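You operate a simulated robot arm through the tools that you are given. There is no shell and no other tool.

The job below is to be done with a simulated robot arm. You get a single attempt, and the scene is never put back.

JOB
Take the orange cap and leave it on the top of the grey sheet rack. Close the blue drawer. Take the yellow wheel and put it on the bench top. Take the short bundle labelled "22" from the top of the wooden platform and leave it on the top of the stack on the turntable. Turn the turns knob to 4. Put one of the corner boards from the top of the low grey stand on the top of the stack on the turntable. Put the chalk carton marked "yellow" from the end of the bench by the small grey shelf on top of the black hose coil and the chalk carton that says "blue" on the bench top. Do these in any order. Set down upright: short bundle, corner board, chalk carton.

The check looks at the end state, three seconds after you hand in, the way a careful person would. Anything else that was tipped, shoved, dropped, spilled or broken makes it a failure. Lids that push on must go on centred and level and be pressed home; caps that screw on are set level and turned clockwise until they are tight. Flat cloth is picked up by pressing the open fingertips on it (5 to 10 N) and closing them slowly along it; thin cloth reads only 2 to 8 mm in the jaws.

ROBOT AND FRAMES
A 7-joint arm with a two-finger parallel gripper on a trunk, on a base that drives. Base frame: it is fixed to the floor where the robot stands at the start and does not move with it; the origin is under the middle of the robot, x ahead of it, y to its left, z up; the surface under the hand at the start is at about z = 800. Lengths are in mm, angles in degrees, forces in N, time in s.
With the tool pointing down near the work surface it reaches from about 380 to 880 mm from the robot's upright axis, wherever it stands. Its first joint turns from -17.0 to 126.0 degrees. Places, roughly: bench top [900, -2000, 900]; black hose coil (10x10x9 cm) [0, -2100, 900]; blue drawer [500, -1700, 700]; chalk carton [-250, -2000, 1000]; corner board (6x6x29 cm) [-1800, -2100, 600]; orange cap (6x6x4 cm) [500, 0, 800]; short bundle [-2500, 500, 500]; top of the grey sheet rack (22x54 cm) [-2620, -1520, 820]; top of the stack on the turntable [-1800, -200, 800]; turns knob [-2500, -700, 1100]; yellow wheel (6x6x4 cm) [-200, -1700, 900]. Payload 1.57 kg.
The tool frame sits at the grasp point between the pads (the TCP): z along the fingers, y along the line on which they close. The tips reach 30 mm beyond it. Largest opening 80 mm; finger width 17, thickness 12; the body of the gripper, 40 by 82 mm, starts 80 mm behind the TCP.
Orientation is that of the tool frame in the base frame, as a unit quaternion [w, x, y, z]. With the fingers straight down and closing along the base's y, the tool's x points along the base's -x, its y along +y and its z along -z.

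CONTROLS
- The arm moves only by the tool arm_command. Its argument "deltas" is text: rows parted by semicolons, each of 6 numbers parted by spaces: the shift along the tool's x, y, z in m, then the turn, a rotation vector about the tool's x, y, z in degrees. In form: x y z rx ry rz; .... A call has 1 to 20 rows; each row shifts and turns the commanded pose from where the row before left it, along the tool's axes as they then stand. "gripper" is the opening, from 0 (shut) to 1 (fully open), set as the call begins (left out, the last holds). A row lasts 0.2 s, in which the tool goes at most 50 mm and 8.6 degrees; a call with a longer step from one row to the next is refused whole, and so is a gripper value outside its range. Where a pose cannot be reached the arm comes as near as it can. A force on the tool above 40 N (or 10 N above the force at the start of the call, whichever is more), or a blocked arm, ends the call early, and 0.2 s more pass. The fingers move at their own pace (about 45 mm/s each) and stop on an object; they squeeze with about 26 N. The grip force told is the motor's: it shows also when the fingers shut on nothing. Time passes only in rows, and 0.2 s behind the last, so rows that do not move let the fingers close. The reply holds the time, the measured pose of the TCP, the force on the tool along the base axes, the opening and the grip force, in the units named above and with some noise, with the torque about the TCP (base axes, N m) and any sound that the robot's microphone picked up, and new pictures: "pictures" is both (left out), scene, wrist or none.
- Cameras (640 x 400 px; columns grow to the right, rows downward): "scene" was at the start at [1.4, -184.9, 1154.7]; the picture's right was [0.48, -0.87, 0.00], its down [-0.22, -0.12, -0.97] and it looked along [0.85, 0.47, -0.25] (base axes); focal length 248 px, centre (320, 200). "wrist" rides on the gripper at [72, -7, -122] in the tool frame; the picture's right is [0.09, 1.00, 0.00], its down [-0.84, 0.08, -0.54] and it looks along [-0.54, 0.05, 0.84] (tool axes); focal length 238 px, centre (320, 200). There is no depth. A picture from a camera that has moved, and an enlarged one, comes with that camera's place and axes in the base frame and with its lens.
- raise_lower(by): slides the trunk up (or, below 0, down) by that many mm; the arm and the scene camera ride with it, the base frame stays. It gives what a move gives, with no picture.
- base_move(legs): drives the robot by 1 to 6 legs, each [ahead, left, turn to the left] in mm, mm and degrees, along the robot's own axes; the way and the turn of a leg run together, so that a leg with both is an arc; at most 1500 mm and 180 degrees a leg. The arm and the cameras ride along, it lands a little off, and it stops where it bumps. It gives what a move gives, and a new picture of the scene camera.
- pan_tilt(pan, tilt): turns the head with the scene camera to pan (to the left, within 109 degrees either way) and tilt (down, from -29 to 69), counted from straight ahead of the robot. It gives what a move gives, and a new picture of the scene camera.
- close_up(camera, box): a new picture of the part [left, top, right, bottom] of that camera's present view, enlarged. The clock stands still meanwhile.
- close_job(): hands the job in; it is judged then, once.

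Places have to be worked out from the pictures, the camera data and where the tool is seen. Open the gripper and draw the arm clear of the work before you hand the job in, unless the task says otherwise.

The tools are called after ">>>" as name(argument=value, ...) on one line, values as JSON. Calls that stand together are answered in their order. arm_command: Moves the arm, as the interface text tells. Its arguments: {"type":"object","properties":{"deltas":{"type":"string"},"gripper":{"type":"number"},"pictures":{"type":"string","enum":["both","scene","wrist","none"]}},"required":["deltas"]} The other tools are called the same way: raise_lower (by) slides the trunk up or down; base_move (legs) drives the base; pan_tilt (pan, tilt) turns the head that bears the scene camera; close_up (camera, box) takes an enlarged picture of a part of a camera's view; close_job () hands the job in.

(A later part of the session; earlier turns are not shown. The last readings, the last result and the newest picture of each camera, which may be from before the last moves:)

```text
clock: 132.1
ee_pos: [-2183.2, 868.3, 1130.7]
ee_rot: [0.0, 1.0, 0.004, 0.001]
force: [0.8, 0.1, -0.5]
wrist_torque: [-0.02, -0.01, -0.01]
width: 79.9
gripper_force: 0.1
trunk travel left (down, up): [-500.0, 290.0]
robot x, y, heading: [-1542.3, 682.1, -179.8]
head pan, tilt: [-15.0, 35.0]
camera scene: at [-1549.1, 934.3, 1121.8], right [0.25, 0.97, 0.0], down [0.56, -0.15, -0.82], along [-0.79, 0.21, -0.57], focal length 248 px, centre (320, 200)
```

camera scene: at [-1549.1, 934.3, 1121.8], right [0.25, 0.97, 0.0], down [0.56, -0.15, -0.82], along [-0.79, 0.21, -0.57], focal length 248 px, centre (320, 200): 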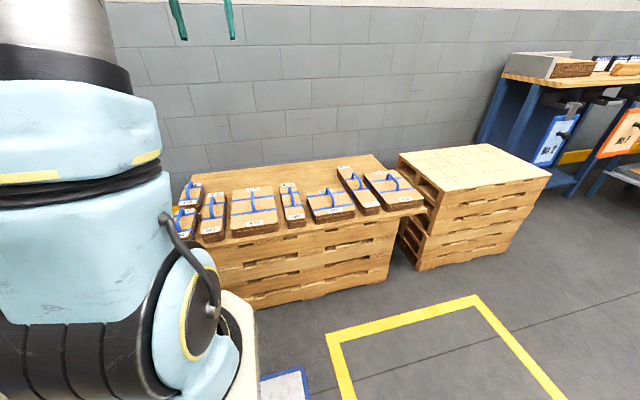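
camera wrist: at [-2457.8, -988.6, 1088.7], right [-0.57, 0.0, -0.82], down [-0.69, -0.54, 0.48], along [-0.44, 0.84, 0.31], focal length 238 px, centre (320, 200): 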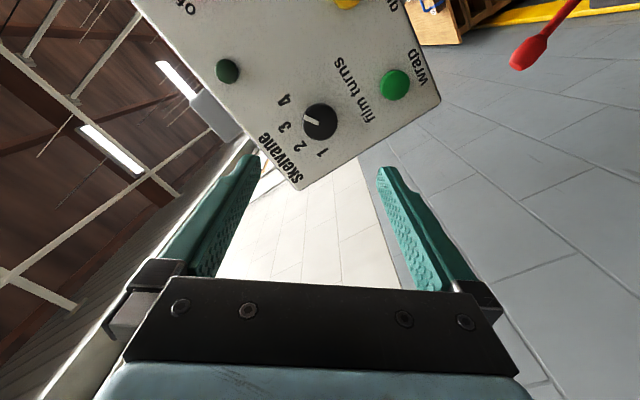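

>>> close_up(camera="scene", box=[165, 155, 325, 255])

>>> close_up(camera="scene", box=[275, 145, 435, 245])

>>> close_up(camera="scene", box=[170, 170, 250, 220])

```text
4.00 times, centred on (245, 205) of scene
camera zoom: at [-1549.1, 934.3, 1121.8], right [0.25, 0.97, 0.0], down [0.56, -0.15, -0.82], along [-0.79, 0.21, -0.57], focal length 991 px, centre (620, 180)
```

zoom: 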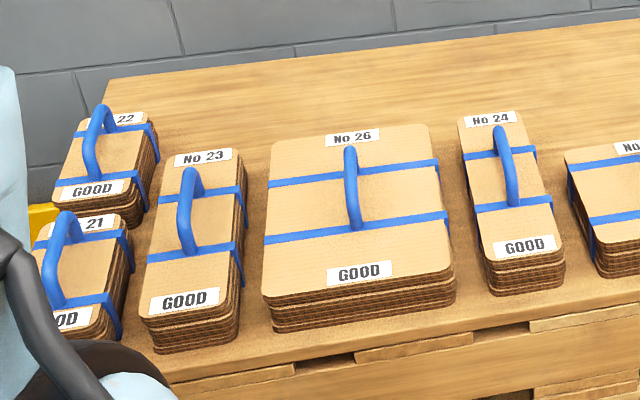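

```text
4.00 times, centred on (355, 195) of scene
camera zoom: at [-1549.1, 934.3, 1121.8], right [0.25, 0.97, 0.0], down [0.56, -0.15, -0.82], along [-0.79, 0.21, -0.57], focal length 991 px, centre (180, 220)
```

zoom: 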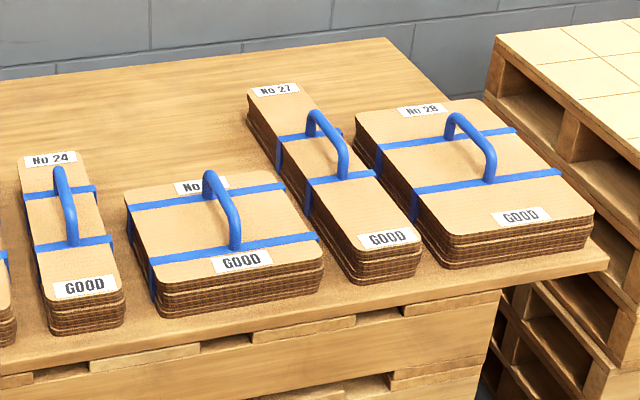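

```text
8.00 times, centred on (210, 195) of scene
camera zoom: at [-1549.1, 934.3, 1121.8], right [0.25, 0.97, 0.0], down [0.56, -0.15, -0.82], along [-0.79, 0.21, -0.57], focal length 1981 px, centre (1200, 240)
```

zoom: 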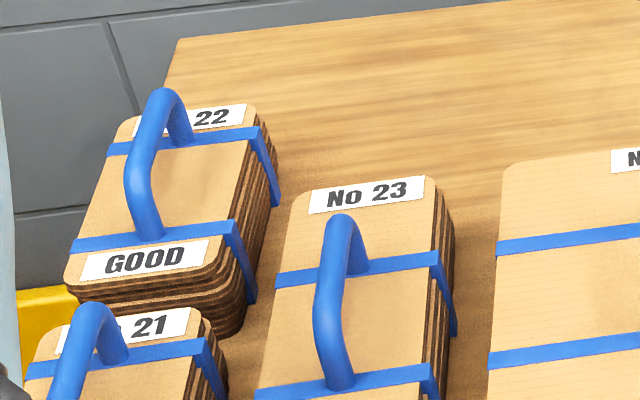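

Bundle 22 is the far-left one, handle lying along x, around (−2490, 630). I come up closer to the platform, stopping about 60 mm short of its front.

>>> base_move(legs=[[205, 40, 0]])

>>> arm_command(deltas="-0.02 0.045 0 0 0 0;-0.02 0.045 0 0 0 0;-0.02 0.045 0 0 0 0;-0.01 0.045 0 0 0 0;0 0 0 0 0 0", gripper=1, pictures="wrist")

```text
clock: 133.7
ee_pos: [-2383.0, 833.2, 1129.8]
ee_rot: [0.001, 1.0, -0.001, 0.002]
force: [-0.4, -0.1, -0.1]
wrist_torque: [0.0, -0.02, 0.01]
width: 80.3
gripper_force: 0.1
trunk travel left (down, up): [-500.0, 290.0]
robot x, y, heading: [-1743.0, 638.9, 180.2]
head pan, tilt: [-15.0, 35.0]
camera scene: at [-1749.6, 893.4, 1121.8], right [0.26, 0.97, 0.0], down [0.55, -0.15, -0.82], along [-0.79, 0.21, -0.57], focal length 248 px, centre (320, 200)
```

scene: 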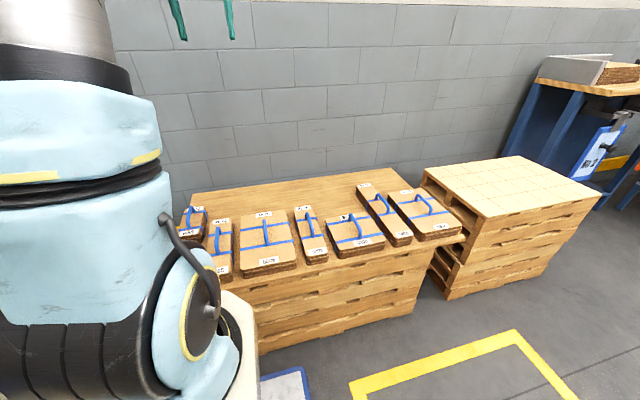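

```text
clock: 134.9
ee_pos: [-2451.2, 650.7, 1127.6]
ee_rot: [0.001, 1.0, -0.001, 0.001]
force: [-0.3, -0.4, 0.0]
wrist_torque: [0.02, -0.01, -0.04]
width: 80.0
gripper_force: 0.1
trunk travel left (down, up): [-500.0, 290.0]
robot x, y, heading: [-1750.5, 640.5, 180.2]
head pan, tilt: [-15.0, 35.0]
camera wrist: at [-2380.2, 657.7, 1249.6], right [0.09, -1.0, 0.0], down [-0.84, -0.08, 0.54], along [-0.54, -0.05, -0.84], focal length 238 px, centre (320, 200)
```

wrist: 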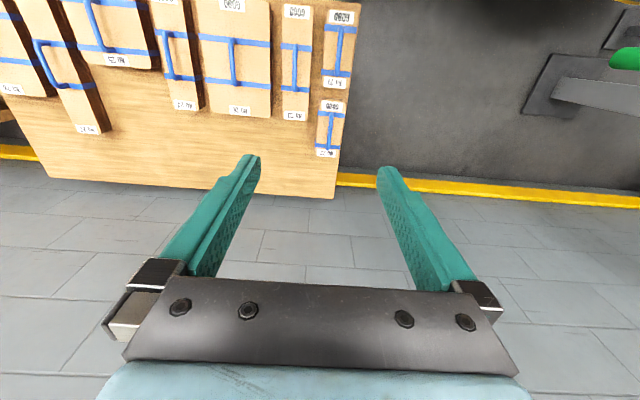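

Two views agree: bundle 22's handle is near (−2583, 610, ~550). I creep 40 mm ahead and lower the trunk by 300 mm to bring it into comfortable reach.

>>> base_move(legs=[[40, 0, 0]])

>>> raise_lower(by=-300)

>>> arm_command(deltas="-0.03 0.015 0 0 0 0;-0.03 0.015 0 0 0 0;0 0 0 0 0 0", gripper=1, pictures="wrist")

```text
clock: 135.8
ee_pos: [-2492.7, 653.0, 1127.9]
ee_rot: [0.001, 1.0, -0.001, 0.002]
force: [0.4, 0.1, 0.9]
wrist_torque: [-0.01, 0.01, 0.0]
width: 80.1
gripper_force: 0.1
trunk travel left (down, up): [-500.0, 290.0]
robot x, y, heading: [-1787.6, 639.4, 179.8]
head pan, tilt: [-15.0, 35.0]
camera scene: at [-1790.0, 893.5, 1121.8], right [0.26, 0.97, 0.0], down [0.55, -0.15, -0.82], along [-0.79, 0.21, -0.57], focal length 248 px, centre (320, 200)
```

scene: 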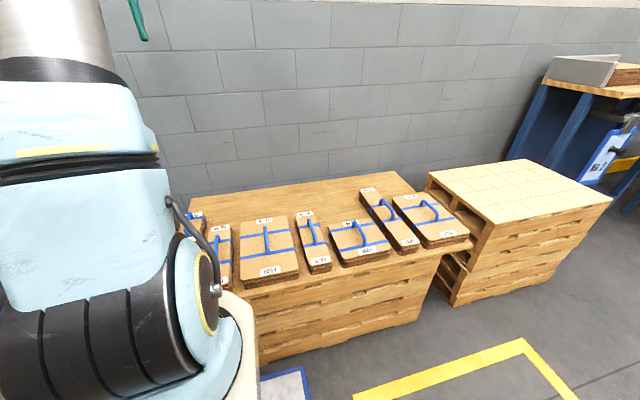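

```text
clock: 138.8
ee_pos: [-2491.1, 652.6, 827.9]
ee_rot: [0.001, 1.0, 0.0, 0.002]
force: [-0.5, -0.3, -0.9]
wrist_torque: [0.08, -0.03, -0.03]
width: 79.9
gripper_force: 0.1
trunk travel left (down, up): [-200.0, 590.0]
robot x, y, heading: [-1782.5, 640.6, 179.5]
head pan, tilt: [-15.0, 35.0]
```

```text
clock: 139.6
ee_pos: [-2553.2, 623.0, 827.4]
ee_rot: [0.0, 1.0, -0.001, 0.003]
force: [0.3, -1.1, 0.3]
wrist_torque: [0.01, -0.01, -0.02]
width: 80.0
gripper_force: 0.1
trunk travel left (down, up): [-200.0, 590.0]
robot x, y, heading: [-1785.1, 637.2, 179.5]
head pan, tilt: [-15.0, 35.0]
camera wrist: at [-2482.4, 629.3, 949.5], right [0.09, -1.0, 0.0], down [-0.84, -0.08, 0.54], along [-0.54, -0.05, -0.84], focal length 238 px, centre (320, 200)
```

wrist: 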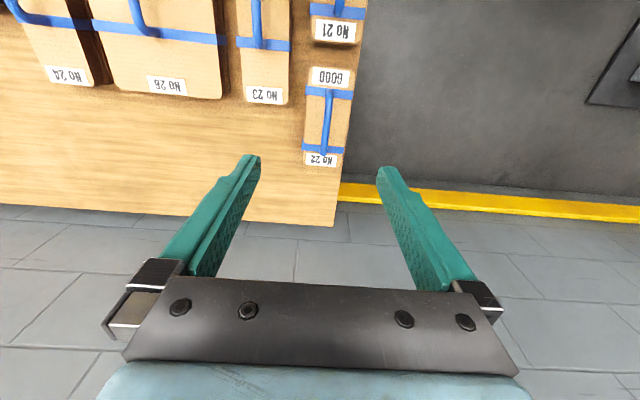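

The handle runs from about (−2538, 612) to (−2632, 607). I centre over it, yaw −3°, narrow the jaws a bit and descend to z≈690 for a closer look.

>>> arm_command(deltas="-0.03 0.013 0 0 0 -3;0 0 0.045 0 0 0;0 0 0.045 0 0 0;0 0 0.045 0 0 0;0 0 0 0 0 0", gripper=0.65, pictures="both")

```text
clock: 140.8
ee_pos: [-2564.1, 604.7, 676.3]
ee_rot: [0.001, 1.0, 0.026, 0.002]
force: [-0.1, -0.1, 0.3]
wrist_torque: [0.02, 0.01, 0.01]
width: 52.2
gripper_force: 0.0
out of reach, approached as far as the arm can: row 1
trunk travel left (down, up): [-200.0, 590.0]
robot x, y, heading: [-1786.6, 644.2, 179.9]
head pan, tilt: [-15.0, 35.0]
camera scene: at [-1790.0, 893.5, 821.8], right [0.26, 0.97, 0.0], down [0.55, -0.15, -0.82], along [-0.79, 0.21, -0.57], focal length 248 px, centre (320, 200)
camera wrist: at [-2492.8, 615.5, 798.1], right [0.14, -0.99, 0.0], down [-0.83, -0.12, 0.54], along [-0.53, -0.08, -0.84], focal length 238 px, centre (320, 200)
```

scene: 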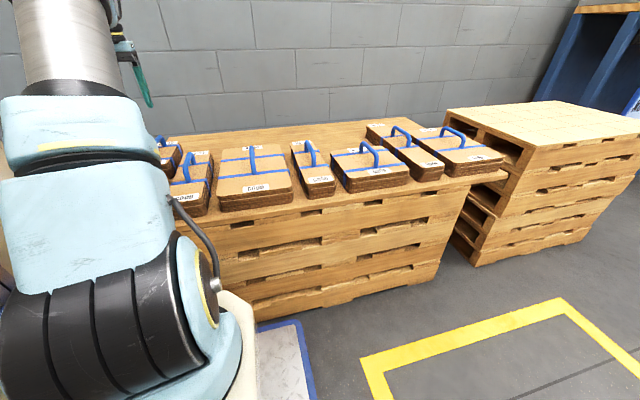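
wrist: 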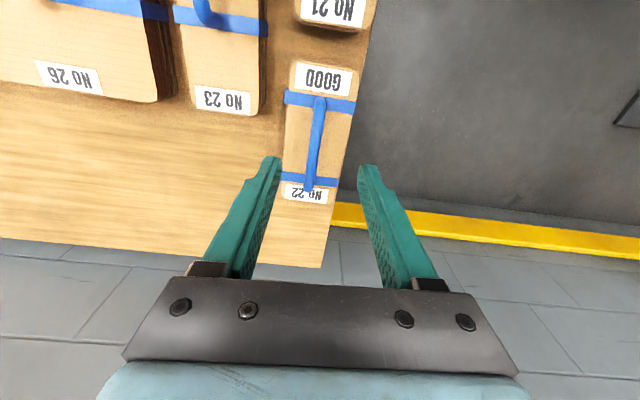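

Comparing trunk-high and trunk-low views puts the bundle tops at z≈508 with the handle bar about 33 mm above that. I centre at (−2583, 608) and go down to z≈600, then check.

>>> arm_command(deltas="-0.019 -0.004 0.02 0 0 0;0 0 0.03 0 0 0;0 0 0.026 0 0 0;0 0 0 0 0 0", gripper=0.65, pictures="both")

>>> close_up(camera="wrist", box=[200, 60, 440, 210])

>>> close_up(camera="scene", box=[90, 60, 250, 160])

```text
clock: 141.8
ee_pos: [-2583.0, 609.4, 599.0]
ee_rot: [0.001, 1.0, 0.025, 0.001]
force: [0.9, -0.8, -0.3]
wrist_torque: [0.0, 0.02, 0.01]
width: 52.0
gripper_force: 0.1
trunk travel left (down, up): [-200.0, 590.0]
robot x, y, heading: [-1784.2, 637.8, 180.1]
head pan, tilt: [-15.0, 35.0]
camera scene: at [-1790.0, 893.5, 821.8], right [0.26, 0.97, 0.0], down [0.55, -0.15, -0.82], along [-0.79, 0.21, -0.57], focal length 248 px, centre (320, 200)
camera wrist: at [-2512.4, 619.2, 721.7], right [0.14, -0.99, 0.0], down [-0.83, -0.12, 0.54], along [-0.53, -0.08, -0.84], focal length 238 px, centre (320, 200)
```

scene: 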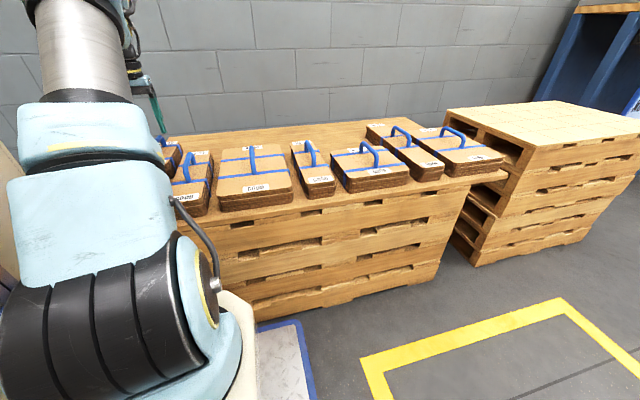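
wrist: 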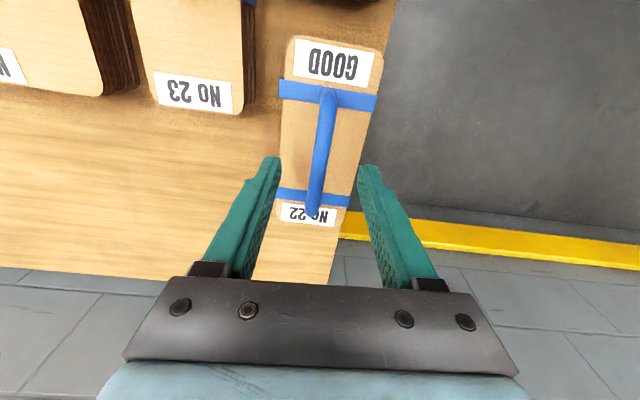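

```text
2.67 times, centred on (320, 135) of wrist
camera zoom: at [-2512.4, 619.2, 721.7], right [0.14, -0.99, 0.0], down [-0.83, -0.12, 0.54], along [-0.53, -0.08, -0.84], focal length 636 px, centre (320, 373)
```

zoom: 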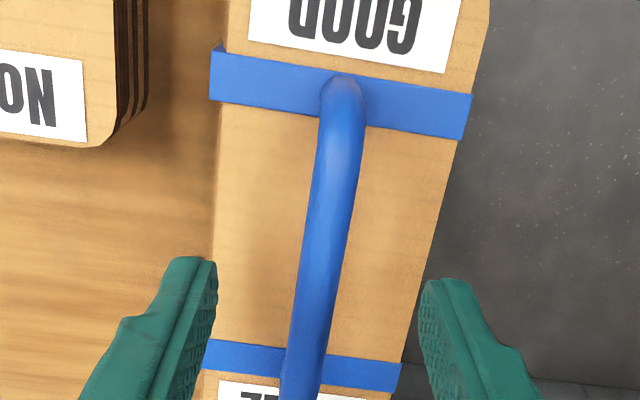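

```text
4.00 times, centred on (170, 110) of scene
camera zoom: at [-1790.0, 893.5, 821.8], right [0.26, 0.97, 0.0], down [0.55, -0.15, -0.82], along [-0.79, 0.21, -0.57], focal length 991 px, centre (920, 560)
```

zoom: 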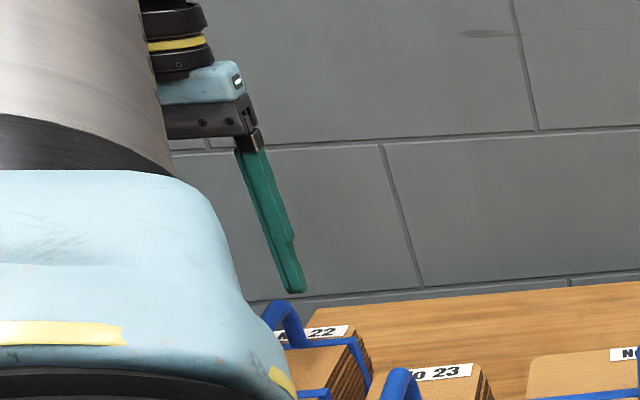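

The handle really lies along x (my −3° yaw was unneeded) and is centred between the fingers. I undo the yaw and descend further to z≈562.

>>> arm_command(deltas="0 0 0 0 0 2.5;0 0 0.02 0 0 0;0 0 0.017 0 0 0;0 0 0 0 0 0", gripper=0.65, pictures="both")

>>> close_up(camera="scene", box=[90, 90, 250, 190])

>>> close_up(camera="wrist", box=[200, 60, 440, 210])

```text
clock: 142.8
ee_pos: [-2583.1, 609.2, 564.2]
ee_rot: [0.001, 1.0, 0.004, 0.002]
force: [-0.3, 0.9, 0.0]
wrist_torque: [-0.01, -0.03, -0.02]
width: 52.1
gripper_force: 0.1
trunk travel left (down, up): [-200.0, 590.0]
robot x, y, heading: [-1785.7, 641.2, 179.7]
head pan, tilt: [-15.0, 35.0]
camera scene: at [-1790.0, 893.5, 821.8], right [0.26, 0.97, 0.0], down [0.55, -0.15, -0.82], along [-0.79, 0.21, -0.57], focal length 248 px, centre (320, 200)
camera wrist: at [-2511.7, 615.8, 685.9], right [0.1, -1.0, 0.0], down [-0.84, -0.08, 0.54], along [-0.54, -0.05, -0.84], focal length 238 px, centre (320, 200)
```

scene: 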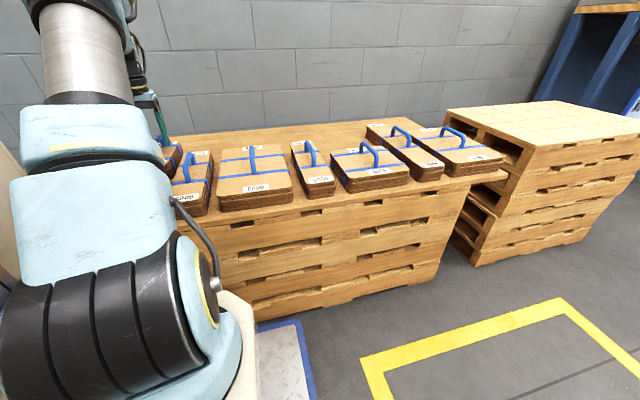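
wrist: 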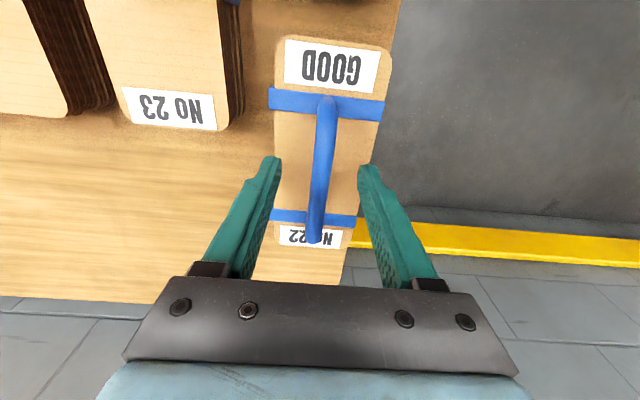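

```text
4.00 times, centred on (170, 140) of scene
camera zoom: at [-1790.0, 893.5, 821.8], right [0.26, 0.97, 0.0], down [0.55, -0.15, -0.82], along [-0.79, 0.21, -0.57], focal length 991 px, centre (920, 440)
```

zoom: 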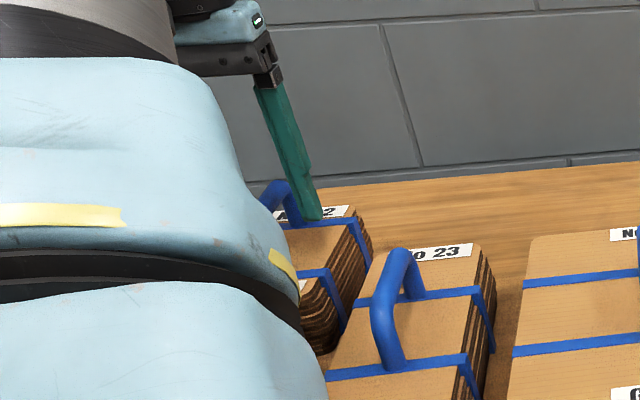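

```text
2.67 times, centred on (320, 135) of wrist
camera zoom: at [-2511.7, 615.8, 685.9], right [0.1, -1.0, 0.0], down [-0.84, -0.08, 0.54], along [-0.54, -0.05, -0.84], focal length 636 px, centre (320, 373)
```

zoom: 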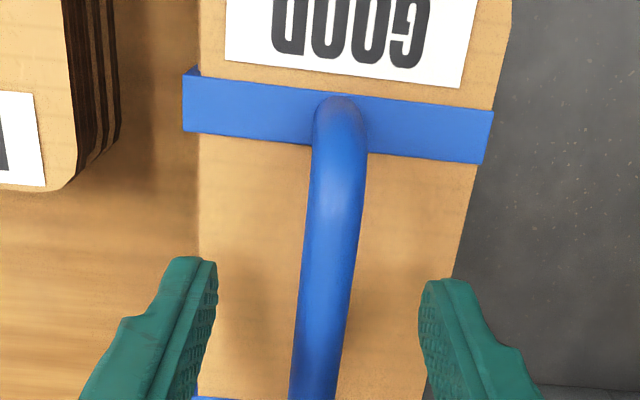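

The handle is centred between the pads. I shift 10 mm towards the handle's middle and go down 15 mm more, then close on the bar.

>>> arm_command(deltas="-0.01 0 0 0 0 0;0 0 0.008 0 0 0;0 0 0.007 0 0 0;0 0 0 0 0 0", gripper=0.65, pictures="none")

>>> arm_command(deltas="0 0 0 0 0 0;0 0 0 0 0 0;0 0 0 0 0 0;0 0 0 0 0 0", gripper=0, pictures="wrist")

>>> close_up(camera="scene", box=[90, 90, 250, 190])

```text
clock: 143.8
ee_pos: [-2593.6, 608.7, 549.4]
ee_rot: [0.001, 1.0, 0.003, 0.001]
force: [-0.2, 0.1, -0.4]
wrist_torque: [-0.04, 0.03, 0.02]
width: 52.1
gripper_force: 0.0
trunk travel left (down, up): [-200.0, 590.0]
robot x, y, heading: [-1785.1, 644.1, 179.8]
head pan, tilt: [-15.0, 35.0]
```

```text
clock: 144.8
ee_pos: [-2593.3, 608.6, 548.4]
ee_rot: [0.002, 1.0, 0.003, 0.003]
force: [-0.2, -0.1, 0.1]
wrist_torque: [0.02, 0.01, 0.02]
width: 12.0
gripper_force: 26.1
trunk travel left (down, up): [-200.0, 590.0]
robot x, y, heading: [-1782.9, 638.0, 179.8]
head pan, tilt: [-15.0, 35.0]
camera wrist: at [-2522.5, 616.0, 670.4], right [0.1, -1.0, 0.0], down [-0.84, -0.08, 0.54], along [-0.54, -0.05, -0.84], focal length 238 px, centre (320, 200)
```

wrist: 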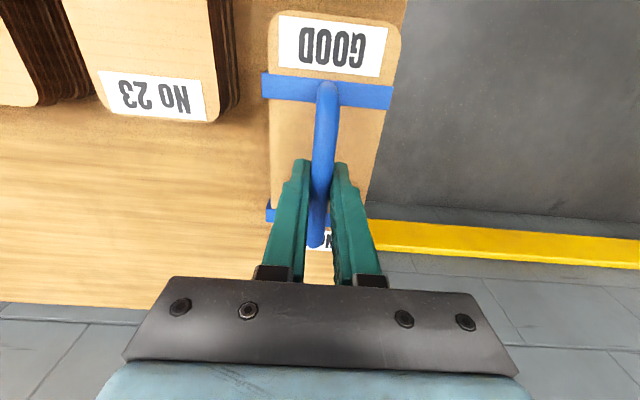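

```text
4.00 times, centred on (170, 140) of scene
camera zoom: at [-1790.0, 893.5, 821.8], right [0.26, 0.97, 0.0], down [0.55, -0.15, -0.82], along [-0.79, 0.21, -0.57], focal length 991 px, centre (920, 440)
```

zoom: 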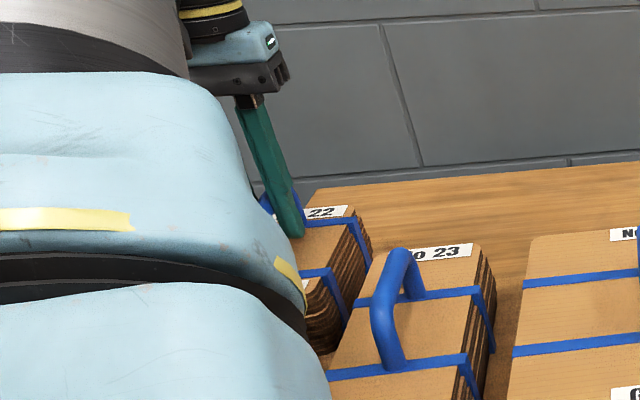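

The jaws hold the 12 mm bar. I lift gently and read the weight and tilt.

>>> arm_command(deltas="0 0 -0.01 0 0 0;0 0 -0.015 0 0 0;0 0 -0.025 0 0 0;0 0 -0.03 0 0 0;0 0 -0.03 0 0 0;0 0 0 0 0 0;0 0 0 0 0 0", gripper=0, pictures="wrist")

```text
clock: 146.3
ee_pos: [-2594.1, 609.0, 659.7]
ee_rot: [0.001, 1.0, 0.004, 0.002]
force: [0.0, -0.7, -1.0]
wrist_torque: [0.02, -0.01, 0.01]
width: 11.8
gripper_force: 26.2
trunk travel left (down, up): [-200.0, 590.0]
robot x, y, heading: [-1784.7, 641.5, 179.9]
head pan, tilt: [-15.0, 35.0]
camera wrist: at [-2522.4, 614.8, 782.1], right [0.1, -1.0, 0.0], down [-0.84, -0.08, 0.54], along [-0.54, -0.05, -0.84], focal length 238 px, centre (320, 200)
```

wrist: 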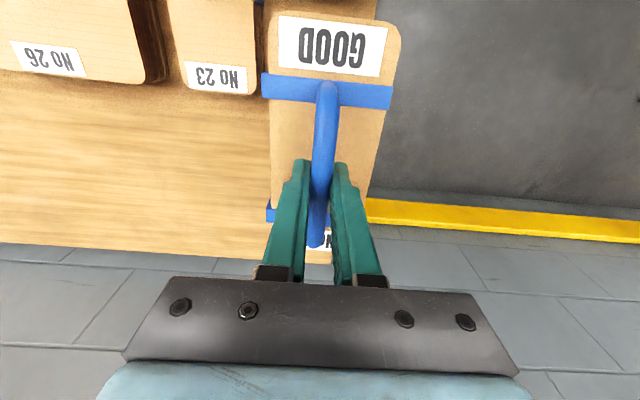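

Bundle 22 hangs level in the grip. I raise the trunk 400 mm so it clears the other handles and the stack before driving.

>>> raise_lower(by=400)

>>> base_move(legs=[[-1030, 0, 0], [0, 720, 0]])

>>> close_up(camera="wrist", box=[0, 0, 640, 400])

```text
clock: 150.2
ee_pos: [-2592.9, 609.3, 1059.7]
ee_rot: [0.001, 1.0, 0.004, 0.002]
force: [0.0, -0.5, -1.7]
wrist_torque: [0.0, 0.0, 0.0]
width: 11.9
gripper_force: 25.7
trunk travel left (down, up): [-600.0, 190.0]
robot x, y, heading: [-1786.1, 643.0, 179.9]
head pan, tilt: [-15.0, 35.0]
```

```text
clock: 159.1
ee_pos: [-1538.9, -91.8, 1060.3]
ee_rot: [0.001, 1.0, 0.0, 0.001]
force: [-0.1, 0.2, -1.0]
wrist_torque: [-0.03, -0.05, 0.04]
width: 12.0
gripper_force: 26.2
trunk travel left (down, up): [-600.0, 190.0]
robot x, y, heading: [-731.6, -66.1, 179.2]
head pan, tilt: [-15.0, 35.0]
camera scene: at [-732.4, 186.9, 1221.8], right [0.27, 0.96, 0.0], down [0.55, -0.16, -0.82], along [-0.79, 0.22, -0.57], focal length 248 px, centre (320, 200)
```

scene: 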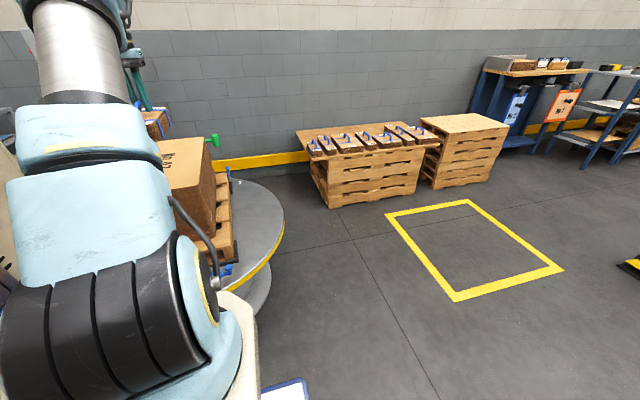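

```text
1.00 times, centred on (320, 200) of wrist (not enlarged: the box is as wide or as high as the picture)
camera zoom: at [-1467.3, -85.0, 1182.0], right [0.09, -1.0, 0.0], down [-0.84, -0.07, 0.54], along [-0.54, -0.05, -0.84], focal length 238 px, centre (320, 200)
```

zoom: 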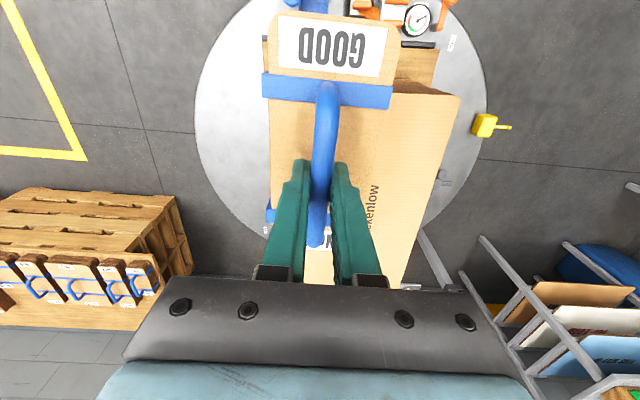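

The wrist view shows the stack top from x≈−1511 to −1944 and y≈−30 to −330. I move ahead 100 mm and 30 mm left to bring the bundle over its near half, staying short of the rim.

>>> base_move(legs=[[100, 30, 0]])

>>> close_up(camera="wrist", box=[0, 0, 640, 400])

```text
clock: 160.3
ee_pos: [-1641.5, -122.1, 1059.7]
ee_rot: [0.001, 1.0, -0.001, 0.002]
force: [0.2, 0.0, -1.8]
wrist_torque: [0.02, -0.02, 0.02]
width: 12.1
gripper_force: 26.2
trunk travel left (down, up): [-600.0, 190.0]
robot x, y, heading: [-831.3, -96.2, 179.2]
head pan, tilt: [-15.0, 35.0]
camera scene: at [-835.6, 157.2, 1221.8], right [0.27, 0.96, 0.0], down [0.55, -0.15, -0.82], along [-0.79, 0.22, -0.57], focal length 248 px, centre (320, 200)
```

scene: 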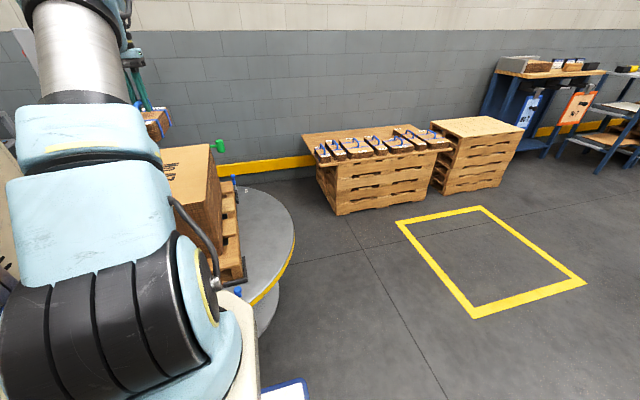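

```text
1.00 times, centred on (320, 200) of wrist (not enlarged: the box is as wide or as high as the picture)
camera zoom: at [-1570.1, -115.7, 1181.9], right [0.09, -1.0, 0.0], down [-0.84, -0.08, 0.54], along [-0.54, -0.05, -0.84], focal length 238 px, centre (320, 200)
```

zoom: 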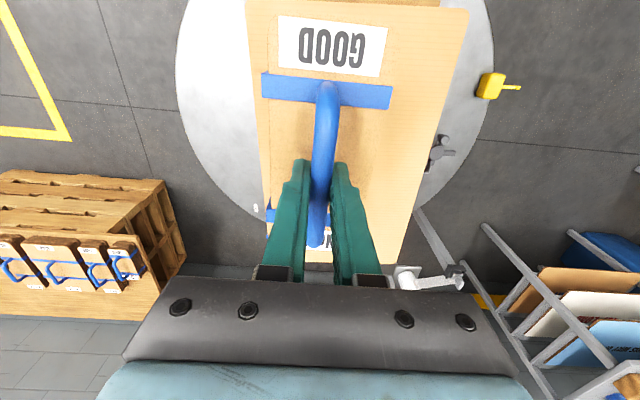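

The bundle is over the stack with margin on all sides. I lower to z≈965 and check.

>>> arm_command(deltas="0 0 0.03 0 0 0;0 0 0.035 0 0 0;0 0 0.03 0 0 0;0 0 0 0 0 0", gripper=0, pictures="both")

>>> close_up(camera="scene", box=[90, 60, 290, 185])

```text
clock: 161.3
ee_pos: [-1643.4, -122.1, 965.1]
ee_rot: [0.001, 1.0, -0.001, 0.001]
force: [0.8, 0.6, -1.1]
wrist_torque: [0.01, -0.03, -0.01]
width: 12.0
gripper_force: 25.5
trunk travel left (down, up): [-600.0, 190.0]
robot x, y, heading: [-835.9, -92.1, 179.5]
head pan, tilt: [-15.0, 35.0]
camera scene: at [-835.5, 157.2, 1221.8], right [0.27, 0.96, 0.0], down [0.55, -0.15, -0.82], along [-0.79, 0.22, -0.57], focal length 248 px, centre (320, 200)
camera wrist: at [-1571.5, -115.8, 1086.8], right [0.09, -1.0, 0.0], down [-0.84, -0.08, 0.54], along [-0.54, -0.05, -0.84], focal length 238 px, centre (320, 200)
```

scene: 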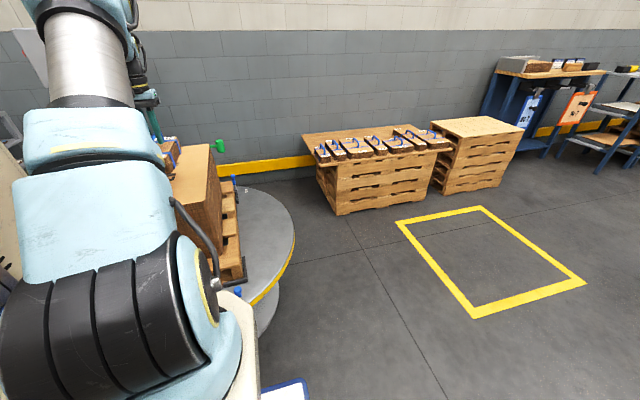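
wrist: 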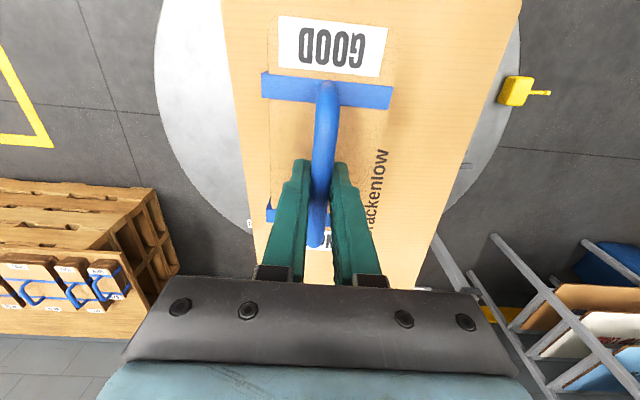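

```text
3.20 times, centred on (190, 122) of scene
camera zoom: at [-835.5, 157.2, 1221.8], right [0.27, 0.96, 0.0], down [0.55, -0.15, -0.82], along [-0.79, 0.22, -0.57], focal length 793 px, centre (736, 448)
```

zoom: 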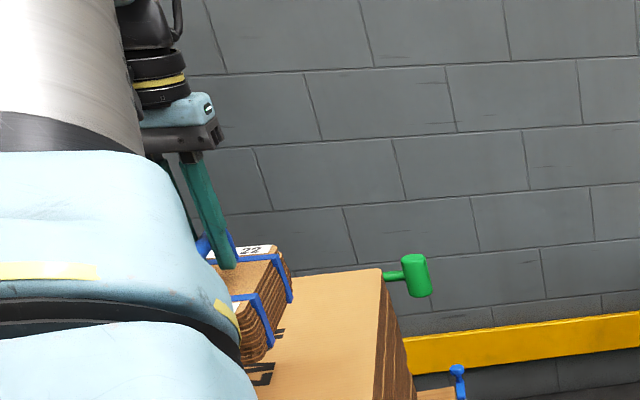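

The bundle is a few centimetres above the stack. I lower in small steps, feeling for contact.

>>> arm_command(deltas="0 0 0.006 0 0 0;0 0 0.006 0 0 0;0 0 0.006 0 0 0;0 0 0.005 0 0 0;0 0 0 0 0 0", gripper=0, pictures="scene")

>>> close_up(camera="scene", box=[90, 60, 290, 185])

```text
clock: 162.5
ee_pos: [-1640.8, -122.4, 942.3]
ee_rot: [0.0, 1.0, -0.001, 0.002]
force: [0.4, -0.3, -0.9]
wrist_torque: [0.03, 0.03, 0.02]
width: 11.8
gripper_force: 26.2
trunk travel left (down, up): [-600.0, 190.0]
robot x, y, heading: [-835.7, -92.8, 179.4]
head pan, tilt: [-15.0, 35.0]
camera scene: at [-835.6, 157.2, 1221.8], right [0.27, 0.96, 0.0], down [0.55, -0.15, -0.82], along [-0.79, 0.22, -0.57], focal length 248 px, centre (320, 200)
```

scene: 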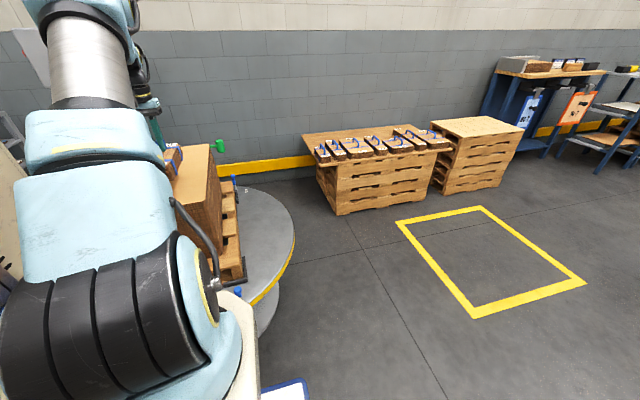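

```text
3.20 times, centred on (190, 122) of scene
camera zoom: at [-835.6, 157.2, 1221.8], right [0.27, 0.96, 0.0], down [0.55, -0.15, -0.82], along [-0.79, 0.22, -0.57], focal length 793 px, centre (736, 448)
```

zoom: 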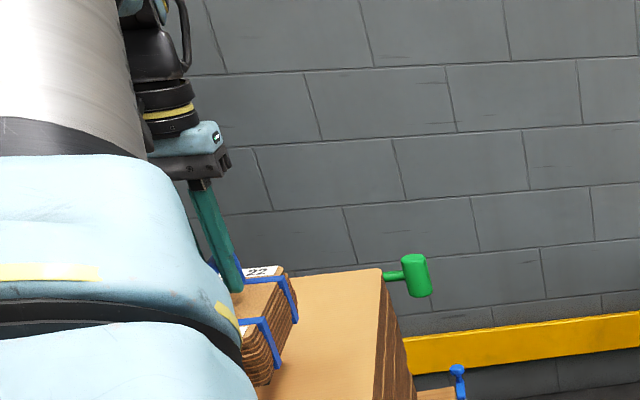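

No contact yet at 942. I continue down.

>>> arm_command(deltas="0 0 0.005 0 0 0;0 0 0.005 0 0 0;0 0 0.005 0 0 0;0 0 0.004 0 0 0;0 0 0 0 0 0", gripper=0, pictures="none")

>>> close_up(camera="scene", box=[120, 110, 248, 190])

```text
clock: 163.7
ee_pos: [-1641.0, -122.5, 922.8]
ee_rot: [0.001, 1.0, -0.001, 0.002]
force: [0.1, -0.6, -1.0]
wrist_torque: [0.02, 0.02, 0.04]
width: 12.0
gripper_force: 26.1
trunk travel left (down, up): [-600.0, 190.0]
robot x, y, heading: [-835.2, -94.1, 179.2]
head pan, tilt: [-15.0, 35.0]
```

```text
5.00 times, centred on (184, 150) of scene
camera zoom: at [-835.6, 157.2, 1221.8], right [0.27, 0.96, 0.0], down [0.55, -0.15, -0.82], along [-0.79, 0.22, -0.57], focal length 1238 px, centre (1000, 450)
```

zoom: 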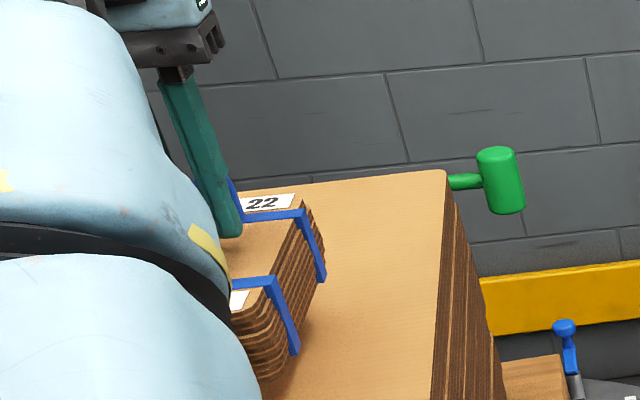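

A contact shadow is closing up below the bundle. I go on in 3 mm steps.

>>> arm_command(deltas="0 0 0.003 0 0 0;0 0 0.003 0 0 0;0 0 0.003 0 0 0;0 0 0.003 0 0 0;0 0 0 0 0 0", gripper=0, pictures="none")

>>> close_up(camera="scene", box=[120, 110, 248, 190])

```text
clock: 164.9
ee_pos: [-1640.5, -123.2, 910.6]
ee_rot: [0.001, 1.0, -0.001, 0.001]
force: [0.6, -0.6, -1.1]
wrist_torque: [-0.03, 0.01, -0.01]
width: 11.9
gripper_force: 25.5
trunk travel left (down, up): [-600.0, 190.0]
robot x, y, heading: [-831.6, -99.1, 179.8]
head pan, tilt: [-15.0, 35.0]
```

```text
5.00 times, centred on (184, 150) of scene
camera zoom: at [-835.6, 157.2, 1221.8], right [0.27, 0.96, 0.0], down [0.55, -0.15, -0.82], along [-0.79, 0.22, -0.57], focal length 1238 px, centre (1000, 450)
```

zoom: 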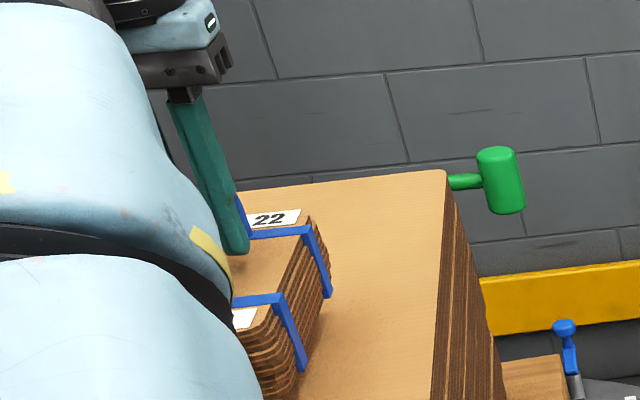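

>>> arm_command(deltas="0 0 0.003 0 0 0;0 0 0.003 0 0 0;0 0 0.003 0 0 0;0 0 0 0 0 0", gripper=0, pictures="none")

>>> close_up(camera="scene", box=[120, 110, 248, 190])

```text
clock: 165.9
ee_pos: [-1640.2, -121.1, 900.9]
ee_rot: [0.001, 1.0, 0.0, 0.002]
force: [0.0, 0.3, -1.5]
wrist_torque: [-0.01, 0.05, 0.03]
width: 12.0
gripper_force: 25.5
trunk travel left (down, up): [-600.0, 190.0]
robot x, y, heading: [-832.1, -97.9, 179.4]
head pan, tilt: [-15.0, 35.0]
```

```text
5.00 times, centred on (184, 150) of scene
camera zoom: at [-835.6, 157.2, 1221.8], right [0.27, 0.96, 0.0], down [0.55, -0.15, -0.82], along [-0.79, 0.22, -0.57], focal length 1238 px, centre (1000, 450)
```

zoom: 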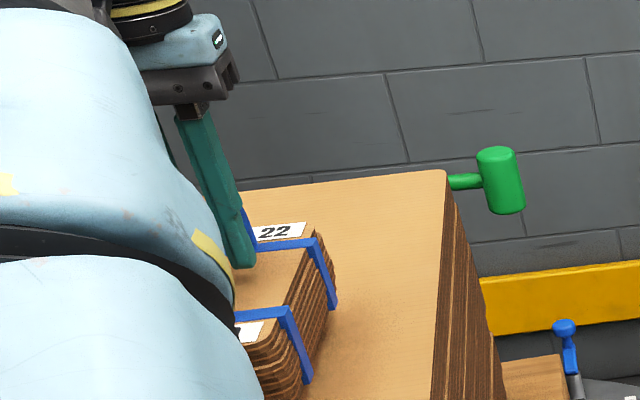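

Still free at 901. I keep stepping down 2–3 mm at a time.

>>> arm_command(deltas="0 0 0.003 0 0 0;0 0 0.003 0 0 0;0 0 0.002 0 0 0;0 0 0 0 0 0", gripper=0, pictures="none")

>>> arm_command(deltas="0 0 0.002 0 0 0;0 0 0.002 0 0 0;0 0 0.002 0 0 0;0 0 0 0 0 0", gripper=0, pictures="none")

>>> close_up(camera="scene", box=[120, 110, 248, 190])

```text
clock: 166.9
ee_pos: [-1639.1, -121.4, 893.8]
ee_rot: [0.001, 1.0, -0.001, 0.002]
force: [-0.5, -0.3, -1.3]
wrist_torque: [-0.03, 0.05, 0.01]
width: 12.1
gripper_force: 25.6
trunk travel left (down, up): [-600.0, 190.0]
robot x, y, heading: [-835.7, -92.9, 179.7]
head pan, tilt: [-15.0, 35.0]
```

```text
clock: 167.9
ee_pos: [-1640.6, -122.3, 889.3]
ee_rot: [0.001, 1.0, -0.001, 0.002]
force: [-0.3, 0.8, -1.0]
wrist_torque: [0.0, -0.01, -0.02]
width: 12.0
gripper_force: 26.4
trunk travel left (down, up): [-600.0, 190.0]
robot x, y, heading: [-830.5, -93.9, 179.2]
head pan, tilt: [-15.0, 35.0]
```

```text
5.00 times, centred on (184, 150) of scene
camera zoom: at [-835.6, 157.2, 1221.8], right [0.27, 0.96, 0.0], down [0.55, -0.15, -0.82], along [-0.79, 0.22, -0.57], focal length 1238 px, centre (1000, 450)
```

zoom: 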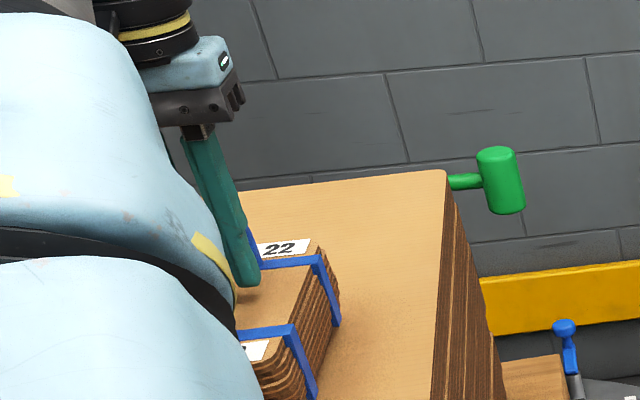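

Still not touching at 889. I carry on gently.

>>> arm_command(deltas="0 0 0.002 0 0 0;0 0 0.002 0 0 0;0 0 0.002 0 0 0;0 0 0.002 0 0 0;0 0 0 0 0 0", gripper=0, pictures="none")

>>> arm_command(deltas="0 0 0.002 0 0 0;0 0 0.002 0 0 0;0 0 0.002 0 0 0;0 0 0 0 0 0", gripper=0, pictures="none")

>>> close_up(camera="scene", box=[120, 110, 248, 190])

```text
clock: 169.1
ee_pos: [-1640.5, -123.0, 880.5]
ee_rot: [0.001, 1.0, -0.001, 0.001]
force: [0.3, -0.5, -0.7]
wrist_torque: [0.0, -0.02, 0.0]
width: 12.0
gripper_force: 26.1
trunk travel left (down, up): [-600.0, 190.0]
robot x, y, heading: [-833.0, -95.5, 179.6]
head pan, tilt: [-15.0, 35.0]
```

```text
clock: 170.1
ee_pos: [-1639.6, -122.3, 875.8]
ee_rot: [0.0, 1.0, -0.001, 0.0]
force: [4.8, 2.7, 22.7]
wrist_torque: [0.0, -0.41, 0.03]
width: 11.9
gripper_force: 25.9
trunk travel left (down, up): [-600.0, 190.0]
robot x, y, heading: [-835.9, -96.3, 179.3]
head pan, tilt: [-15.0, 35.0]
```

```text
5.00 times, centred on (184, 150) of scene
camera zoom: at [-834.5, 157.3, 1222.1], right [0.27, 0.96, 0.0], down [0.55, -0.15, -0.82], along [-0.79, 0.22, -0.57], focal length 1238 px, centre (1000, 450)
```

zoom: 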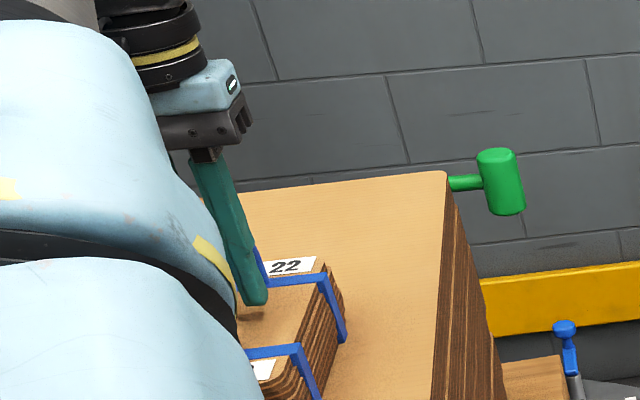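

Contact (23 N) at z≈876: the bundle rests on the stack. I ease 1 mm, open to half and lift straight off.

>>> arm_command(deltas="0 0 -0.001 0 0 0;0 0 0 0 0 0", gripper=0, pictures="none")

>>> arm_command(deltas="0 0 0 0 0 0;0 0 0 0 0 0;0 0 0 0 0 0", gripper=0.6, pictures="none")

>>> arm_command(deltas="0 0 -0.015 0 0 0;0 0 -0.03 0 0 0;0 0 -0.04 0 0 0;0 0 -0.045 0 0 0;0 0 -0.045 0 0 0;0 0 -0.045 0 0 0;0 0 0 0 0 0", gripper=0.6, pictures="both")

```text
clock: 170.7
ee_pos: [-1640.3, -122.5, 876.4]
ee_rot: [0.001, 1.0, -0.001, 0.0]
force: [2.9, 1.7, 21.7]
wrist_torque: [0.01, 0.08, 0.02]
width: 11.9
gripper_force: 25.9
trunk travel left (down, up): [-600.0, 190.0]
robot x, y, heading: [-837.4, -98.5, 179.4]
head pan, tilt: [-15.0, 35.0]
```

```text
clock: 171.5
ee_pos: [-1640.0, -122.3, 874.6]
ee_rot: [0.0, 1.0, -0.001, 0.002]
force: [-0.5, 0.5, 0.0]
wrist_torque: [-0.03, -0.04, 0.0]
width: 47.8
gripper_force: 0.1
trunk travel left (down, up): [-600.0, 190.0]
robot x, y, heading: [-832.0, -98.1, 179.6]
head pan, tilt: [-15.0, 35.0]
```

```text
clock: 173.1
ee_pos: [-1641.0, -121.6, 1093.5]
ee_rot: [0.001, 1.0, 0.0, 0.002]
force: [0.0, -0.5, -0.1]
wrist_torque: [0.02, -0.02, 0.01]
width: 47.8
gripper_force: 0.1
trunk travel left (down, up): [-600.0, 190.0]
robot x, y, heading: [-830.4, -93.6, 179.5]
head pan, tilt: [-15.0, 35.0]
camera scene: at [-835.6, 157.2, 1221.8], right [0.27, 0.96, 0.0], down [0.55, -0.15, -0.82], along [-0.79, 0.22, -0.57], focal length 248 px, centre (320, 200)
camera wrist: at [-1568.8, -116.3, 1216.0], right [0.09, -1.0, 0.0], down [-0.84, -0.08, 0.54], along [-0.54, -0.05, -0.84], focal length 238 px, centre (320, 200)
```

scene: 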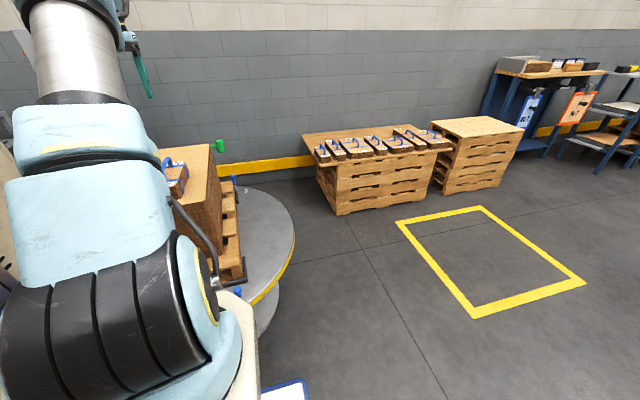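
wrist: 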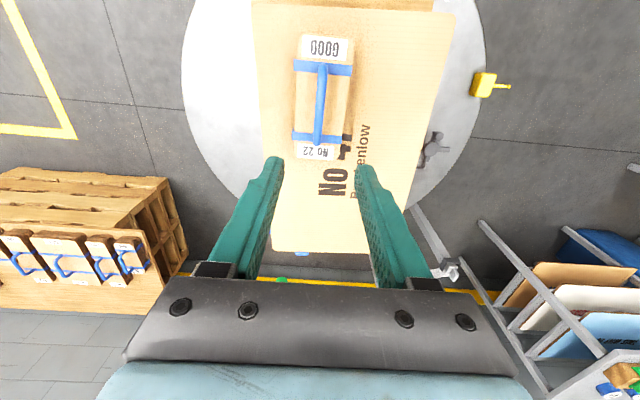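

Bundle 22 stands upright on the stack. Next the corner board: I retract the arm, back off, go down to the aisle and turn to face the low grey stand (−y).

>>> arm_command(deltas="0.045 0 0 0 0 0;0.045 0 0 0 0 0;0.045 0 0 0 0 0;0.045 0 0 0 0 0;0.045 0 0 0 0 0;0.03 0 0 0 0 0;0 0 0 0 0 0", gripper=1, pictures="none")

>>> base_move(legs=[[-130, 0, 0], [0, 1050, 0], [0, 0, 90.5]])

>>> pan_tilt(pan=-45, tilt=20)

```text
clock: 174.7
ee_pos: [-1386.7, -123.8, 1092.6]
ee_rot: [0.001, 1.0, 0.0, 0.002]
force: [0.2, 0.1, -0.5]
wrist_torque: [-0.01, -0.03, -0.06]
width: 80.2
gripper_force: 0.0
trunk travel left (down, up): [-600.0, 190.0]
robot x, y, heading: [-832.2, -92.3, 179.4]
head pan, tilt: [-15.0, 35.0]
```

```text
clock: 184.7
ee_pos: [-708.8, -1705.0, 1093.5]
ee_rot: [0.0, 0.722, 0.692, 0.002]
force: [-0.5, -0.1, -0.3]
wrist_torque: [0.0, 0.02, -0.02]
width: 79.6
gripper_force: 0.1
trunk travel left (down, up): [-600.0, 190.0]
robot x, y, heading: [-710.3, -1151.4, -92.8]
head pan, tilt: [-15.0, 35.0]
camera scene: at [-966.3, -1142.7, 1221.8], right [-0.95, 0.31, 0.0], down [0.18, 0.55, -0.82], along [-0.25, -0.78, -0.57], focal length 248 px, centre (320, 200)
```

scene: 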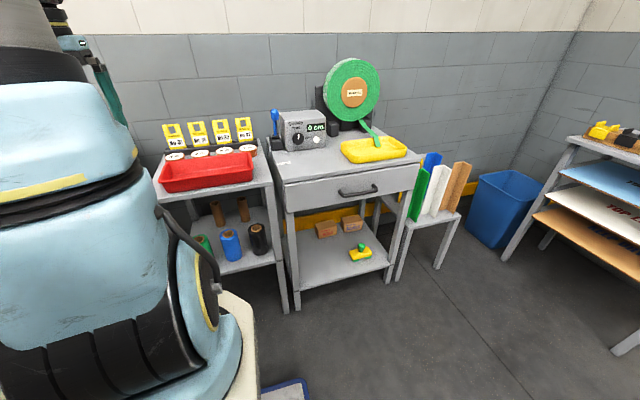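

```text
clock: 185.7
ee_pos: [-708.9, -1704.8, 1093.4]
ee_rot: [0.0, 0.722, 0.692, 0.002]
force: [0.1, 0.0, 0.0]
wrist_torque: [0.0, 0.01, 0.03]
width: 80.0
gripper_force: 0.1
trunk travel left (down, up): [-600.0, 190.0]
robot x, y, heading: [-713.2, -1149.4, -93.1]
head pan, tilt: [-45.0, 20.0]
camera scene: at [-1008.3, -1121.3, 1245.6], right [-0.67, 0.74, 0.0], down [0.25, 0.23, -0.94], along [-0.7, -0.63, -0.34], focal length 248 px, centre (320, 200)
```

scene: 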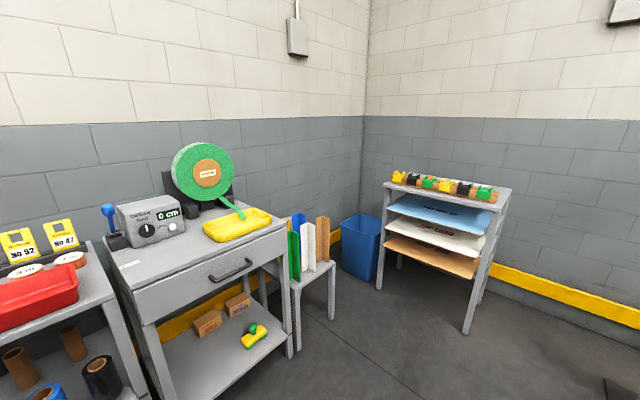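

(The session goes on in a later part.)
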